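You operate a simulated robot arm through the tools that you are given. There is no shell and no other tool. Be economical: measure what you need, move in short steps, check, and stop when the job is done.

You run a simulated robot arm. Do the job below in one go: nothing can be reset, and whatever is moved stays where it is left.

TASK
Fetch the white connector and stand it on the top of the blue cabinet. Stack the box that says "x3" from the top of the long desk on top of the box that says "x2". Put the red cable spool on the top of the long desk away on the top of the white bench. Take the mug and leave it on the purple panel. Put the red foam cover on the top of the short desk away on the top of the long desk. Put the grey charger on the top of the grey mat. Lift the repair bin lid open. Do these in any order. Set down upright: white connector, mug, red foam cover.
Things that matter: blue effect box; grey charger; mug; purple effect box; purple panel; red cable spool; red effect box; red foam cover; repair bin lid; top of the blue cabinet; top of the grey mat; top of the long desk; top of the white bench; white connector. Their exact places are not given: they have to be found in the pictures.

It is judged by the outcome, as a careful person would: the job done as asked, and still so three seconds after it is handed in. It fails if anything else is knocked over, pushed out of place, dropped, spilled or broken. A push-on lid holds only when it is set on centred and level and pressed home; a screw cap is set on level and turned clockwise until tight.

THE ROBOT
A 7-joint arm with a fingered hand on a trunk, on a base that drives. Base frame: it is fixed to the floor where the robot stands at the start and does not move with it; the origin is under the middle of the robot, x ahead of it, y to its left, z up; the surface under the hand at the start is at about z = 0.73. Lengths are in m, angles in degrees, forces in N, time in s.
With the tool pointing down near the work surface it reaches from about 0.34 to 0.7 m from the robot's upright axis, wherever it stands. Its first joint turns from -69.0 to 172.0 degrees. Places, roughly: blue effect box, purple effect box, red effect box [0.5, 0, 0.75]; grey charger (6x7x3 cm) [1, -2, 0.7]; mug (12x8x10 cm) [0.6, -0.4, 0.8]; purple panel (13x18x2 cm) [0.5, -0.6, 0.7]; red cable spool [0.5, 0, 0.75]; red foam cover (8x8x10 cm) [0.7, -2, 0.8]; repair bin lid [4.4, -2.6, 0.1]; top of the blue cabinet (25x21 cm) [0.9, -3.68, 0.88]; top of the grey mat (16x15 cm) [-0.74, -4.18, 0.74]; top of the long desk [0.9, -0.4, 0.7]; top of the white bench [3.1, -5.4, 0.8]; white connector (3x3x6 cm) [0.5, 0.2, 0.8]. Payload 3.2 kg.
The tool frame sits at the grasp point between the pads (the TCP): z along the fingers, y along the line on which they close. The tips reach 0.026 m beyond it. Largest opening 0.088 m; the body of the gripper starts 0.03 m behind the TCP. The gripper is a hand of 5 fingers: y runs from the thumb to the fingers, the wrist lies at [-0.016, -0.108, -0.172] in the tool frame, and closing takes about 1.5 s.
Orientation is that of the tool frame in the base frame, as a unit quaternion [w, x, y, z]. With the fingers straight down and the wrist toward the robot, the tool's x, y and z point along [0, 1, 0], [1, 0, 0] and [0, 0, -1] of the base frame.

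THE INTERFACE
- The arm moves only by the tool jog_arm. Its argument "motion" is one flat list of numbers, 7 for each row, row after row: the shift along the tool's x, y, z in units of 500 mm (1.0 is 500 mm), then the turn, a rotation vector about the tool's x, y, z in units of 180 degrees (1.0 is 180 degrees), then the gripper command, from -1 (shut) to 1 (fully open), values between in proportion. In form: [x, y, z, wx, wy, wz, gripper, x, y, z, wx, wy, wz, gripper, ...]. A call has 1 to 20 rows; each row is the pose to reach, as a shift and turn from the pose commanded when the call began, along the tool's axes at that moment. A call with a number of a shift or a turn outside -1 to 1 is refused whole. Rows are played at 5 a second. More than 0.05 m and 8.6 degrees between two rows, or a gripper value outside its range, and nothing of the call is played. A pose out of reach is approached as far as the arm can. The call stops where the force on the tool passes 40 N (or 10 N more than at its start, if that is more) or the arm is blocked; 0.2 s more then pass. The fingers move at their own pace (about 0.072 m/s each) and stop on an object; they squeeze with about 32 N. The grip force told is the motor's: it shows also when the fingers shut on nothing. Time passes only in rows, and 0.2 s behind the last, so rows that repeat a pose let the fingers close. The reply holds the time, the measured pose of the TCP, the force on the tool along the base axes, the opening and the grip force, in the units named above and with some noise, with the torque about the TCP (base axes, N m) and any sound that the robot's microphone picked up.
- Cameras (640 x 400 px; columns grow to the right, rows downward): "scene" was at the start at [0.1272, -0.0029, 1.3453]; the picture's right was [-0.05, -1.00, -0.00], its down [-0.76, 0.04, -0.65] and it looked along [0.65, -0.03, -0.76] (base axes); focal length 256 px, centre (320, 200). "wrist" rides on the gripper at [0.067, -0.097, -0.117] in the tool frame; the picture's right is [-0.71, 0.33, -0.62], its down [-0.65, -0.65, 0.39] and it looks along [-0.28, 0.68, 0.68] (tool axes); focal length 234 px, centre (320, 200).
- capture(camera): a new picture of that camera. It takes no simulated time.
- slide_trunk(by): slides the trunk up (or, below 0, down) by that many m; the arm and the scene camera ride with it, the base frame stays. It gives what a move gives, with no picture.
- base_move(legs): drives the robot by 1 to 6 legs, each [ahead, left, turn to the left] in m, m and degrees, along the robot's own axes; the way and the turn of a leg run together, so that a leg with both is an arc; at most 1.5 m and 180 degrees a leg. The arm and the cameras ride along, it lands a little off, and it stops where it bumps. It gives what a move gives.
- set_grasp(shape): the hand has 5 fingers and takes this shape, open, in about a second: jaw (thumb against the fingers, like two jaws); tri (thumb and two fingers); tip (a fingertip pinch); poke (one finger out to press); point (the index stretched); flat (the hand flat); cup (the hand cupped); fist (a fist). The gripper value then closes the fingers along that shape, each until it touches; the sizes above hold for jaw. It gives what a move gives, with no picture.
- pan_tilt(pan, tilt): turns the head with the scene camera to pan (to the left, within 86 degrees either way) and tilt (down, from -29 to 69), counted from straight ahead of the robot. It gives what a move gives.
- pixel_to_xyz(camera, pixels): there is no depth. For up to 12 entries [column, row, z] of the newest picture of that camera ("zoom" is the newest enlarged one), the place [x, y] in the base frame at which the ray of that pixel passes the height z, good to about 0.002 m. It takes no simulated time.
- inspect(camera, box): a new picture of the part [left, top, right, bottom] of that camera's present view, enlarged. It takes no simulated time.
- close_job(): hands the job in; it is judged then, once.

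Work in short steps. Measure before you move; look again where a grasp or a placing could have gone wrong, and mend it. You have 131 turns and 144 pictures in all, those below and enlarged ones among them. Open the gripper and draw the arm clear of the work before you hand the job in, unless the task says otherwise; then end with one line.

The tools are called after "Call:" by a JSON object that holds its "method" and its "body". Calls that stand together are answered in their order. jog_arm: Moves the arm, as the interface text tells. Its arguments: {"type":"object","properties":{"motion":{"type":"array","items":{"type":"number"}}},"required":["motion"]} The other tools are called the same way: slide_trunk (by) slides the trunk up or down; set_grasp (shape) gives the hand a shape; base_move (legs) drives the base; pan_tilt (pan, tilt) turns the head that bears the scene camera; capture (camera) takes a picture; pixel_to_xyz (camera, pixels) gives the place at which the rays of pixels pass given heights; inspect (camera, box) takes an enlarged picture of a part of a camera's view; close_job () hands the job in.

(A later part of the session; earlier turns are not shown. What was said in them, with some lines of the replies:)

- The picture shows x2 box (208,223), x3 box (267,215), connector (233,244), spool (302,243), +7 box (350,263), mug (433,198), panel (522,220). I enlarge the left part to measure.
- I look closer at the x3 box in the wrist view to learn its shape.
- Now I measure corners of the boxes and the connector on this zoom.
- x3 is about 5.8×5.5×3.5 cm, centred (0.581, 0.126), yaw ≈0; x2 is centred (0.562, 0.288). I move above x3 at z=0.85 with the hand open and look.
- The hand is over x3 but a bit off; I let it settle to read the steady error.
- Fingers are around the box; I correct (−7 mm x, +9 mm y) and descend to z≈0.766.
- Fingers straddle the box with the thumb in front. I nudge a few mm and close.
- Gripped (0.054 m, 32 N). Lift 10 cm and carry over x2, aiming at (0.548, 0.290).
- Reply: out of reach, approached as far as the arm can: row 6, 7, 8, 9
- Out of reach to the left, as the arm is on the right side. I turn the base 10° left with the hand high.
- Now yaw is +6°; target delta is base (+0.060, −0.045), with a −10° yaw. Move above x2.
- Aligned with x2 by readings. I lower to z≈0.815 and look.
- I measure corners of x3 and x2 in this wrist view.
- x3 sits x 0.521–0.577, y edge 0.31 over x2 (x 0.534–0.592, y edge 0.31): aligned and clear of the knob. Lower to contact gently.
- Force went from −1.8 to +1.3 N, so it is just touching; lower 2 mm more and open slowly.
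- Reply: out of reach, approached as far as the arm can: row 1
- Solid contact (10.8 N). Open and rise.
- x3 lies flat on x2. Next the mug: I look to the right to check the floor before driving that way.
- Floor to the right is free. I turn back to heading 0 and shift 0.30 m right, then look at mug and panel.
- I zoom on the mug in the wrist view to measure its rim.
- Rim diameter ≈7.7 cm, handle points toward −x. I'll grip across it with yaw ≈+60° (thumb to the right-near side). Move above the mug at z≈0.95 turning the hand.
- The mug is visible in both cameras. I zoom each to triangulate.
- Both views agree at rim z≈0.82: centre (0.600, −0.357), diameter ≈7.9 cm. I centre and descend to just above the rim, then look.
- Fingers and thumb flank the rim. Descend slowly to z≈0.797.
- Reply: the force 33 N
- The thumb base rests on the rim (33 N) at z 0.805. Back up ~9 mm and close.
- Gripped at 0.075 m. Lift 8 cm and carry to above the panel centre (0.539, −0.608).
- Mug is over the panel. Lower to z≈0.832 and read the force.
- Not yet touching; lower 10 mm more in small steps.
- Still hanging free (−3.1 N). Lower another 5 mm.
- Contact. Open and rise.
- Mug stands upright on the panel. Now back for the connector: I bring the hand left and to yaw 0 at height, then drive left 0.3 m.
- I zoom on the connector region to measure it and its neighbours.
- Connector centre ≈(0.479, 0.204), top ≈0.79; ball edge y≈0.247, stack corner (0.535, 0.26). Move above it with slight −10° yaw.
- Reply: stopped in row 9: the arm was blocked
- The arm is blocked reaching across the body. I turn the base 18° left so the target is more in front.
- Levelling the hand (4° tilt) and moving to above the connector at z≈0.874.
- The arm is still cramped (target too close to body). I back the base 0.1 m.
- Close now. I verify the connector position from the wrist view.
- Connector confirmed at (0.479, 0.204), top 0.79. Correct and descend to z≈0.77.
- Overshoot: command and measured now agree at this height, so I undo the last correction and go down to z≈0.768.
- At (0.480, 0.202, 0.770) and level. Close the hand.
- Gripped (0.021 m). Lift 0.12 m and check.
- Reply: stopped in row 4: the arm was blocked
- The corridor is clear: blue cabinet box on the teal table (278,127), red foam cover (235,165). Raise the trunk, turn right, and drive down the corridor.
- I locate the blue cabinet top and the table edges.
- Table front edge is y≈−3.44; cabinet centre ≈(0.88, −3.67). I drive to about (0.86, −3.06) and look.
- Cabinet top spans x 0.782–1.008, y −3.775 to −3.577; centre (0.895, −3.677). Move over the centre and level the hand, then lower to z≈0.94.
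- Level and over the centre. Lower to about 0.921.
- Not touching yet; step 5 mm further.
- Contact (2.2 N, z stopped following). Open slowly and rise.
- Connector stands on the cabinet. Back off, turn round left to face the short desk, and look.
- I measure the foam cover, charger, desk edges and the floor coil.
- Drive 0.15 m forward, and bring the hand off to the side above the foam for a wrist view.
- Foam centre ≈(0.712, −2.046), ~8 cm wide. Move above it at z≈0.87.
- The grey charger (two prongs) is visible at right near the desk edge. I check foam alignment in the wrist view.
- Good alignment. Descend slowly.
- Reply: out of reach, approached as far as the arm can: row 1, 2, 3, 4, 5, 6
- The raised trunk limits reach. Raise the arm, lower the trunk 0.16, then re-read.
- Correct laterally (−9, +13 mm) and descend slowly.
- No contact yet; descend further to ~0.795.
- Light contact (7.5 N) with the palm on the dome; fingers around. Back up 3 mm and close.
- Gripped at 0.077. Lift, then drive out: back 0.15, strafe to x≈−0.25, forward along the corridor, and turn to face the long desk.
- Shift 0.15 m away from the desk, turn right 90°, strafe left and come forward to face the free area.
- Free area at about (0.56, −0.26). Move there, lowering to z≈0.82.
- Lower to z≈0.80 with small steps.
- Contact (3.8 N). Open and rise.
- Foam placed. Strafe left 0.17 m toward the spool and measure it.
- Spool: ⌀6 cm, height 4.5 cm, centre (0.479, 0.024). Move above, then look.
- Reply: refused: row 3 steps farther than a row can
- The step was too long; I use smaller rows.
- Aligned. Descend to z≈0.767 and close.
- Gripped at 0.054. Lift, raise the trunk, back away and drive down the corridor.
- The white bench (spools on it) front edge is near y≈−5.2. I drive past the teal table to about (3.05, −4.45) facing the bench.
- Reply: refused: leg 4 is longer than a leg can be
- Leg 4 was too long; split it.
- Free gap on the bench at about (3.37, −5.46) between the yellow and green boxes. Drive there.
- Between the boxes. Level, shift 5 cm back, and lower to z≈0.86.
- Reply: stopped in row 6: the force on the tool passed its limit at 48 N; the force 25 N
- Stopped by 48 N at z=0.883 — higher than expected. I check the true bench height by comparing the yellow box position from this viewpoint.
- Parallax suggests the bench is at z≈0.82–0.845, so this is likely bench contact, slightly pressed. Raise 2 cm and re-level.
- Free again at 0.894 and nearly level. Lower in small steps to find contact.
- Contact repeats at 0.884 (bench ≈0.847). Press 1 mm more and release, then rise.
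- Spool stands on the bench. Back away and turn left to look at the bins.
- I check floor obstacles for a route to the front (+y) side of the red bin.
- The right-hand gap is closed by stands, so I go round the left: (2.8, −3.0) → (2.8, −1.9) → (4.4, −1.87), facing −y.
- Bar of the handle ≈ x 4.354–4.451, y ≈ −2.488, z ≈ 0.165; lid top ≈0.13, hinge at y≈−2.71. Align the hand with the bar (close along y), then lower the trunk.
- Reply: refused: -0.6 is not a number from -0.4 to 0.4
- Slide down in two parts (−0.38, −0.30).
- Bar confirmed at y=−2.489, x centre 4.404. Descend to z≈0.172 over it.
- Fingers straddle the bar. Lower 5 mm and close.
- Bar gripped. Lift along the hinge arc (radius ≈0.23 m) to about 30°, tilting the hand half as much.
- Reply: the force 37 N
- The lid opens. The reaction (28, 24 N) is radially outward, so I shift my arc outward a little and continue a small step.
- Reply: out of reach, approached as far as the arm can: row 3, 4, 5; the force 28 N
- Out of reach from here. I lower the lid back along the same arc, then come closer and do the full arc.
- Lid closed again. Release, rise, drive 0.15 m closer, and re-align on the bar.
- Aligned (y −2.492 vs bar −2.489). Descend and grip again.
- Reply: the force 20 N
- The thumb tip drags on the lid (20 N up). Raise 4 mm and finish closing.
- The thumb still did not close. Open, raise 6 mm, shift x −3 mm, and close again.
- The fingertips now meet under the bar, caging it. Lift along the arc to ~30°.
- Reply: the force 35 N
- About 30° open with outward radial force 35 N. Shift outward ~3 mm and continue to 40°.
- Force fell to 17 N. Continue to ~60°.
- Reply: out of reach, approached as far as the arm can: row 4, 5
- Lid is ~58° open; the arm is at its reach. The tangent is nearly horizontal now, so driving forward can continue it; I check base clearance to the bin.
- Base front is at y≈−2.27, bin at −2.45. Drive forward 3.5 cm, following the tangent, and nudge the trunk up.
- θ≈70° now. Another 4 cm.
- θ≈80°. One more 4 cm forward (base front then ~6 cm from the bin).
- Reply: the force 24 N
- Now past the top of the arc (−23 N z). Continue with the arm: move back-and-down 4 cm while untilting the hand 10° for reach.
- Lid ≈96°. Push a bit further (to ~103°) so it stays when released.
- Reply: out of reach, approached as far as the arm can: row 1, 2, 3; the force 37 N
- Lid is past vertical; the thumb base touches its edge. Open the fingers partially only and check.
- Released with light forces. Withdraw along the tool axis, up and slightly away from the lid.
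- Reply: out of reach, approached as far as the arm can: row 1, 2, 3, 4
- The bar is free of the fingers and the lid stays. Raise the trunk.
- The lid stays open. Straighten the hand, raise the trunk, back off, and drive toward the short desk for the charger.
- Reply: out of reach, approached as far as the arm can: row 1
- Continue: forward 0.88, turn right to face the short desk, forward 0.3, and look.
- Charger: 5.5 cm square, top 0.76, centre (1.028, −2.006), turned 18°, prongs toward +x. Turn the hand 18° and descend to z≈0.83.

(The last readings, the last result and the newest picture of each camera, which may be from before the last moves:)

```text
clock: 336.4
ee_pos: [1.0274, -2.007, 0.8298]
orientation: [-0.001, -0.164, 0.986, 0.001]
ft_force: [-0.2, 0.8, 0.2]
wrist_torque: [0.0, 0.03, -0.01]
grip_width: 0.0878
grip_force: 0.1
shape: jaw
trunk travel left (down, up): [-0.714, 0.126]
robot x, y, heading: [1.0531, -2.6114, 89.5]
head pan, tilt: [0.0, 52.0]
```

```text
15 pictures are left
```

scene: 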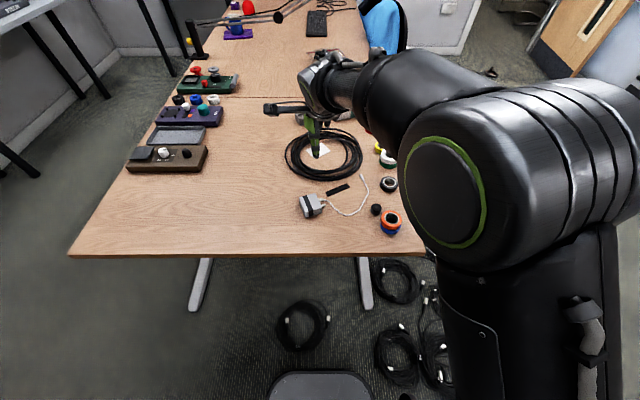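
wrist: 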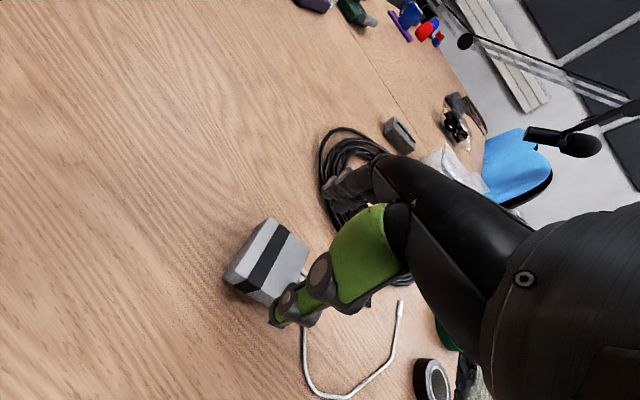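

Aligned. Descend to z≈0.766 and close.

Call:
{"method": "jog_arm", "body": {"motion": [0, 0, 0.05, 0, 0, 0, 1, 0, 0, 0.1, 0, 0, 0, 1, 0, 0, 0.128, 0, 0, 0, 1, 0, 0, 0.128, 0, 0, 0, 1, 0, 0, 0.128, 0, 0, 0, -1, 0, 0, 0.128, 0, 0, 0, -1, 0, 0, 0.128, 0, 0, 0, -1, 0, 0, 0.128, 0, 0, 0, -1, 0, 0, 0.128, 0, 0, 0, -1, 0, 0, 0.128, 0, 0, 0, -1]}}

Call:
{"method": "inspect", "body": {"camera": "wrist", "box": [200, 150, 420, 340]}}

```text
clock: 338.6
ee_pos: [1.0263, -2.0058, 0.7671]
orientation: [0.0, -0.164, 0.987, 0.001]
ft_force: [-0.3, -0.3, -0.4]
wrist_torque: [-0.03, 0.01, -0.02]
grip_width: 0.0575
grip_force: 32.4
shape: jaw
trunk travel left (down, up): [-0.714, 0.126]
robot x, y, heading: [1.051, -2.6098, 89.6]
head pan, tilt: [0.0, 52.0]
```

```text
2.11 times, centred on (310, 245) of wrist
5 turns are left
```

zoom: 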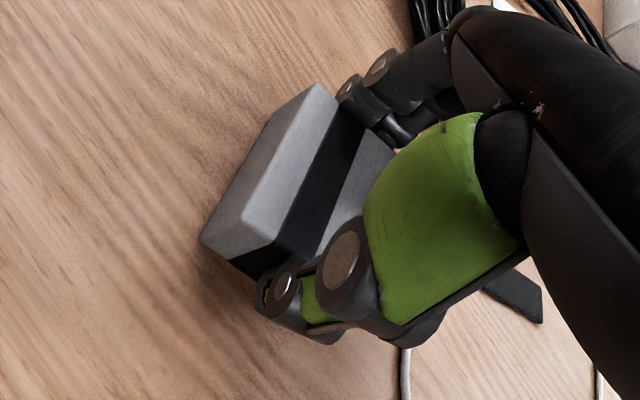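

Only 5 turns left, so I batch: lift, raise the trunk, and drive the clear corridor to face the grey mat (−0.74, −4.18).

Call:
{"method": "jog_arm", "body": {"motion": [0, 0, -0.08, 0, 0, 0, -1, 0, 0, -0.16, 0, 0, 0, -1, 0, 0, -0.24, 0, 0, 0, -1, 0, 0, -0.3, 0, 0, 0, -1, 0, 0, -0.3, 0, 0, 0, -1]}}

Call:
{"method": "slide_trunk", "body": {"by": 0.12}}

Call:
{"method": "base_move", "body": {"legs": [[-0.35, 0, 0.4], [0, 1.0, 0], [0, 0, -90], [0, 0, -90], [1.2, 0, 0], [0, 0, -90]]}}

Call:
{"method": "pan_tilt", "body": {"pan": 5, "tilt": 45}}

Call:
{"method": "capture", "body": {"camera": "scene"}}

Call:
{"method": "capture", "body": {"camera": "wrist"}}

```text
clock: 339.9
ee_pos: [1.0273, -2.0057, 0.917]
orientation: [0.0, -0.163, 0.987, 0.0]
ft_force: [0.1, 0.1, -1.6]
wrist_torque: [-0.04, 0.01, 0.0]
grip_width: 0.0577
grip_force: 32.2
shape: jaw
trunk travel left (down, up): [-0.714, 0.126]
robot x, y, heading: [1.0515, -2.6078, 89.7]
head pan, tilt: [0.0, 52.0]
```

```text
clock: 341.4
ee_pos: [1.0273, -2.0051, 1.0364]
orientation: [0.0, -0.163, 0.987, 0.002]
ft_force: [0.1, 0.6, -1.7]
wrist_torque: [0.0, 0.02, 0.05]
grip_width: 0.0572
grip_force: 32.1
shape: jaw
trunk travel left (down, up): [-0.834, 0.006]
robot x, y, heading: [1.0512, -2.6067, 89.6]
head pan, tilt: [0.0, 52.0]
```

```text
clock: 365.6
ee_pos: [-0.5398, -4.2021, 1.0365]
orientation: [0.001, 0.82, -0.572, -0.001]
ft_force: [0.4, -0.2, -0.6]
wrist_torque: [0.0, -0.01, 0.01]
grip_width: 0.0564
grip_force: 32.3
shape: jaw
trunk travel left (down, up): [-0.834, 0.006]
robot x, y, heading: [0.0651, -4.168, -179.1]
head pan, tilt: [0.0, 52.0]
```

```text
clock: 366.2
ee_pos: [-0.5394, -4.2036, 1.0375]
orientation: [0.001, 0.82, -0.572, 0.0]
ft_force: [-0.3, -0.3, -1.5]
wrist_torque: [0.0, -0.03, 0.03]
grip_width: 0.0565
grip_force: 32.0
shape: jaw
trunk travel left (down, up): [-0.834, 0.006]
robot x, y, heading: [0.0577, -4.1595, -179.2]
head pan, tilt: [5.0, 45.0]
```

```text
13 pictures are left
```

scene: 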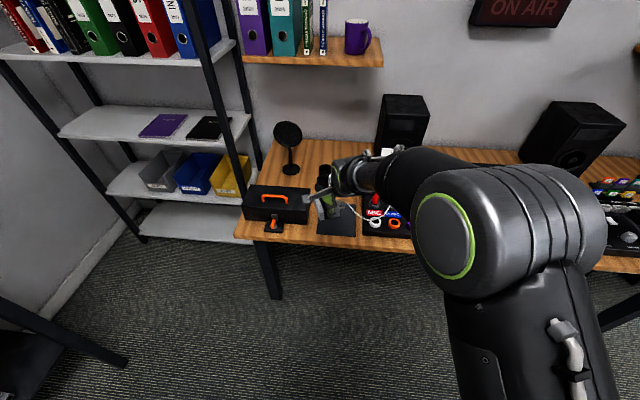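

```text
12 pictures are left
4 turns are left
```

wrist: 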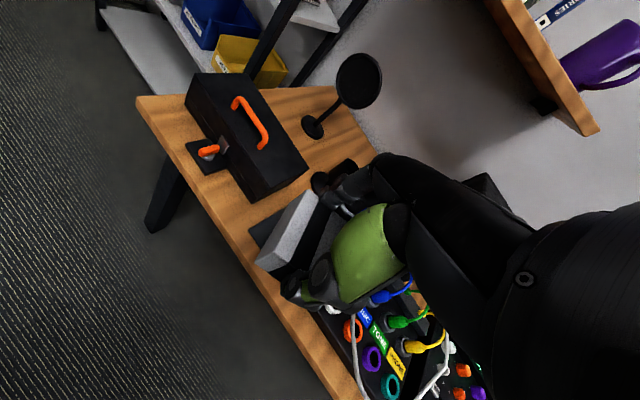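

The mat is visible under the hand's front (337,220), toolbox to its left. Drive 0.17 m forward, lower the trunk, move over the mat (−0.735, −4.165) and come down to z≈0.80, then look.

Call:
{"method": "base_move", "body": {"legs": [[0.17, 0, 0]]}}

Call:
{"method": "slide_trunk", "body": {"by": -0.15}}

Call:
{"method": "jog_arm", "body": {"motion": [-0.05, 0.01, 0, 0, 0, 0, -1, -0.095, 0.0204, 0, 0, 0, 0, -1, -0.095, 0.0204, 0.06, 0, 0, 0, -1, -0.095, 0.0204, 0.12, 0, 0, 0, -1, -0.095, 0.0204, 0.165, 0, 0, 0, -1, -0.095, 0.0204, 0.165, 0, 0, 0, -1]}}

Call:
{"method": "capture", "body": {"camera": "scene"}}

Call:
{"method": "capture", "body": {"camera": "wrist"}}

```text
clock: 367.7
ee_pos: [-0.7092, -4.2058, 1.0365]
orientation: [0.001, 0.82, -0.573, -0.001]
ft_force: [-0.2, -0.5, -1.3]
wrist_torque: [0.02, -0.02, -0.01]
grip_width: 0.0565
grip_force: 31.7
shape: jaw
trunk travel left (down, up): [-0.834, 0.006]
robot x, y, heading: [-0.1039, -4.164, -179.2]
head pan, tilt: [5.0, 45.0]
```

```text
clock: 369.4
ee_pos: [-0.7086, -4.2054, 0.8871]
orientation: [0.001, 0.82, -0.572, -0.001]
ft_force: [-0.2, 0.1, -0.8]
wrist_torque: [-0.04, -0.02, 0.01]
grip_width: 0.0562
grip_force: 32.3
shape: jaw
trunk travel left (down, up): [-0.684, 0.156]
robot x, y, heading: [-0.1084, -4.1655, -179.1]
head pan, tilt: [5.0, 45.0]
```

```text
clock: 370.8
ee_pos: [-0.7357, -4.1648, 0.8033]
orientation: [0.001, 0.82, -0.572, 0.0]
ft_force: [0.3, 0.0, -1.8]
wrist_torque: [-0.01, 0.0, 0.01]
grip_width: 0.0564
grip_force: 32.1
shape: jaw
trunk travel left (down, up): [-0.684, 0.156]
robot x, y, heading: [-0.1068, -4.1641, -178.9]
head pan, tilt: [5.0, 45.0]
```

```text
11 pictures are left
```

scene: 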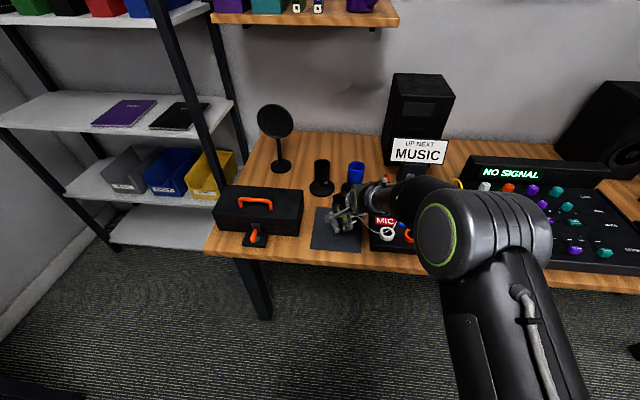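

```text
10 pictures are left
3 turns are left
```

wrist: 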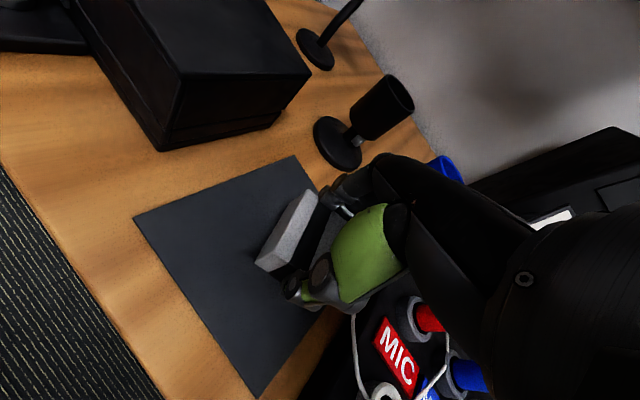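

Charger is over the mat, about 2.5 cm above it. Lower gently to contact, open partially (black cup stand behind the fingers), rise, open fully, and check.

Call:
{"method": "jog_arm", "body": {"motion": [0, 0, 0.02, 0, 0, 0, -1, 0, 0, 0.036, 0, 0, 0, -1, 0, 0, 0.044, 0, 0, 0, -1, 0, 0, 0.05, 0, 0, 0, -1, 0, 0, 0.054, 0, 0, 0, -1, 0, 0, 0.054, 0, 0, 0, -1]}}

Call:
{"method": "jog_arm", "body": {"motion": [0, 0, 0.002, 0, 0, 0, 0.4, 0, 0, 0.002, 0, 0, 0, 0.7, 0, 0, 0.002, 0, 0, 0, 0.7, 0, 0, 0.002, 0, 0, 0, 0.7, 0, 0, 0.002, 0, 0, 0, 0.7, 0, 0, -0.04, 0, 0, 0, 0.7, 0, 0, -0.1, 0, 0, 0, 0.7, 0, 0, -0.18, 0, 0, 0, 0.7, 0, 0, -0.26, 0, 0, 0, 0.7, 0, 0, -0.28, 0, 0, 0, 1, 0, 0, -0.28, 0, 0, 0, 1]}}

Call:
{"method": "capture", "body": {"camera": "wrist"}}

Call:
{"method": "capture", "body": {"camera": "scene"}}

```text
clock: 372.2
ee_pos: [-0.736, -4.1631, 0.777]
orientation: [0.0, 0.82, -0.572, 0.0]
ft_force: [-0.1, -0.3, -1.5]
wrist_torque: [0.0, 0.02, 0.01]
grip_width: 0.0562
grip_force: 32.0
shape: jaw
trunk travel left (down, up): [-0.684, 0.156]
robot x, y, heading: [-0.1074, -4.1679, -179.2]
head pan, tilt: [5.0, 45.0]
```

```text
clock: 374.6
ee_pos: [-0.7348, -4.1648, 0.9157]
orientation: [0.001, 0.82, -0.572, 0.0]
ft_force: [-0.3, -0.7, -0.3]
wrist_torque: [-0.01, -0.01, 0.0]
grip_width: 0.0877
grip_force: 0.0
shape: jaw
trunk travel left (down, up): [-0.684, 0.156]
robot x, y, heading: [-0.1091, -4.164, -179.1]
head pan, tilt: [5.0, 45.0]
```

```text
9 pictures are left
```

wrist: 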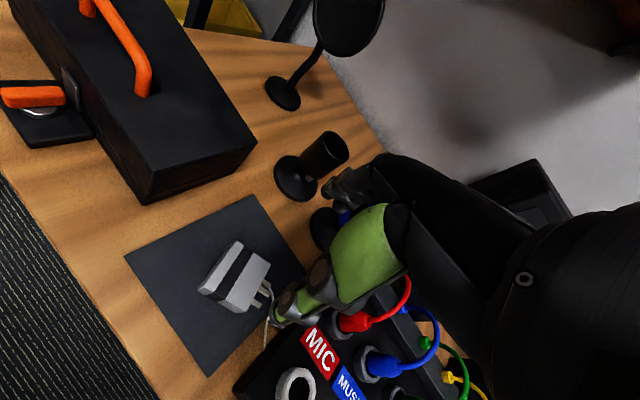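

```text
8 pictures are left
2 turns are left
```

scene: 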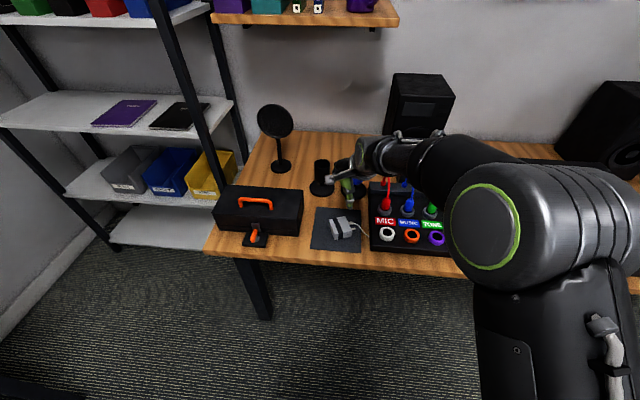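

The charger lies flat on the grey mat, and the gripper is open and clear above it. Every part of the task is done, so I hand in.

Call:
{"method": "close_job", "body": {}}

```text
The job is handed in.
```

All seven parts of the job are done and handed in: the x3 box, mug, white connector, red foam cover, red cable spool and grey charger are in their places, and the repair bin lid was lifted past upright and stayed open when I let go.
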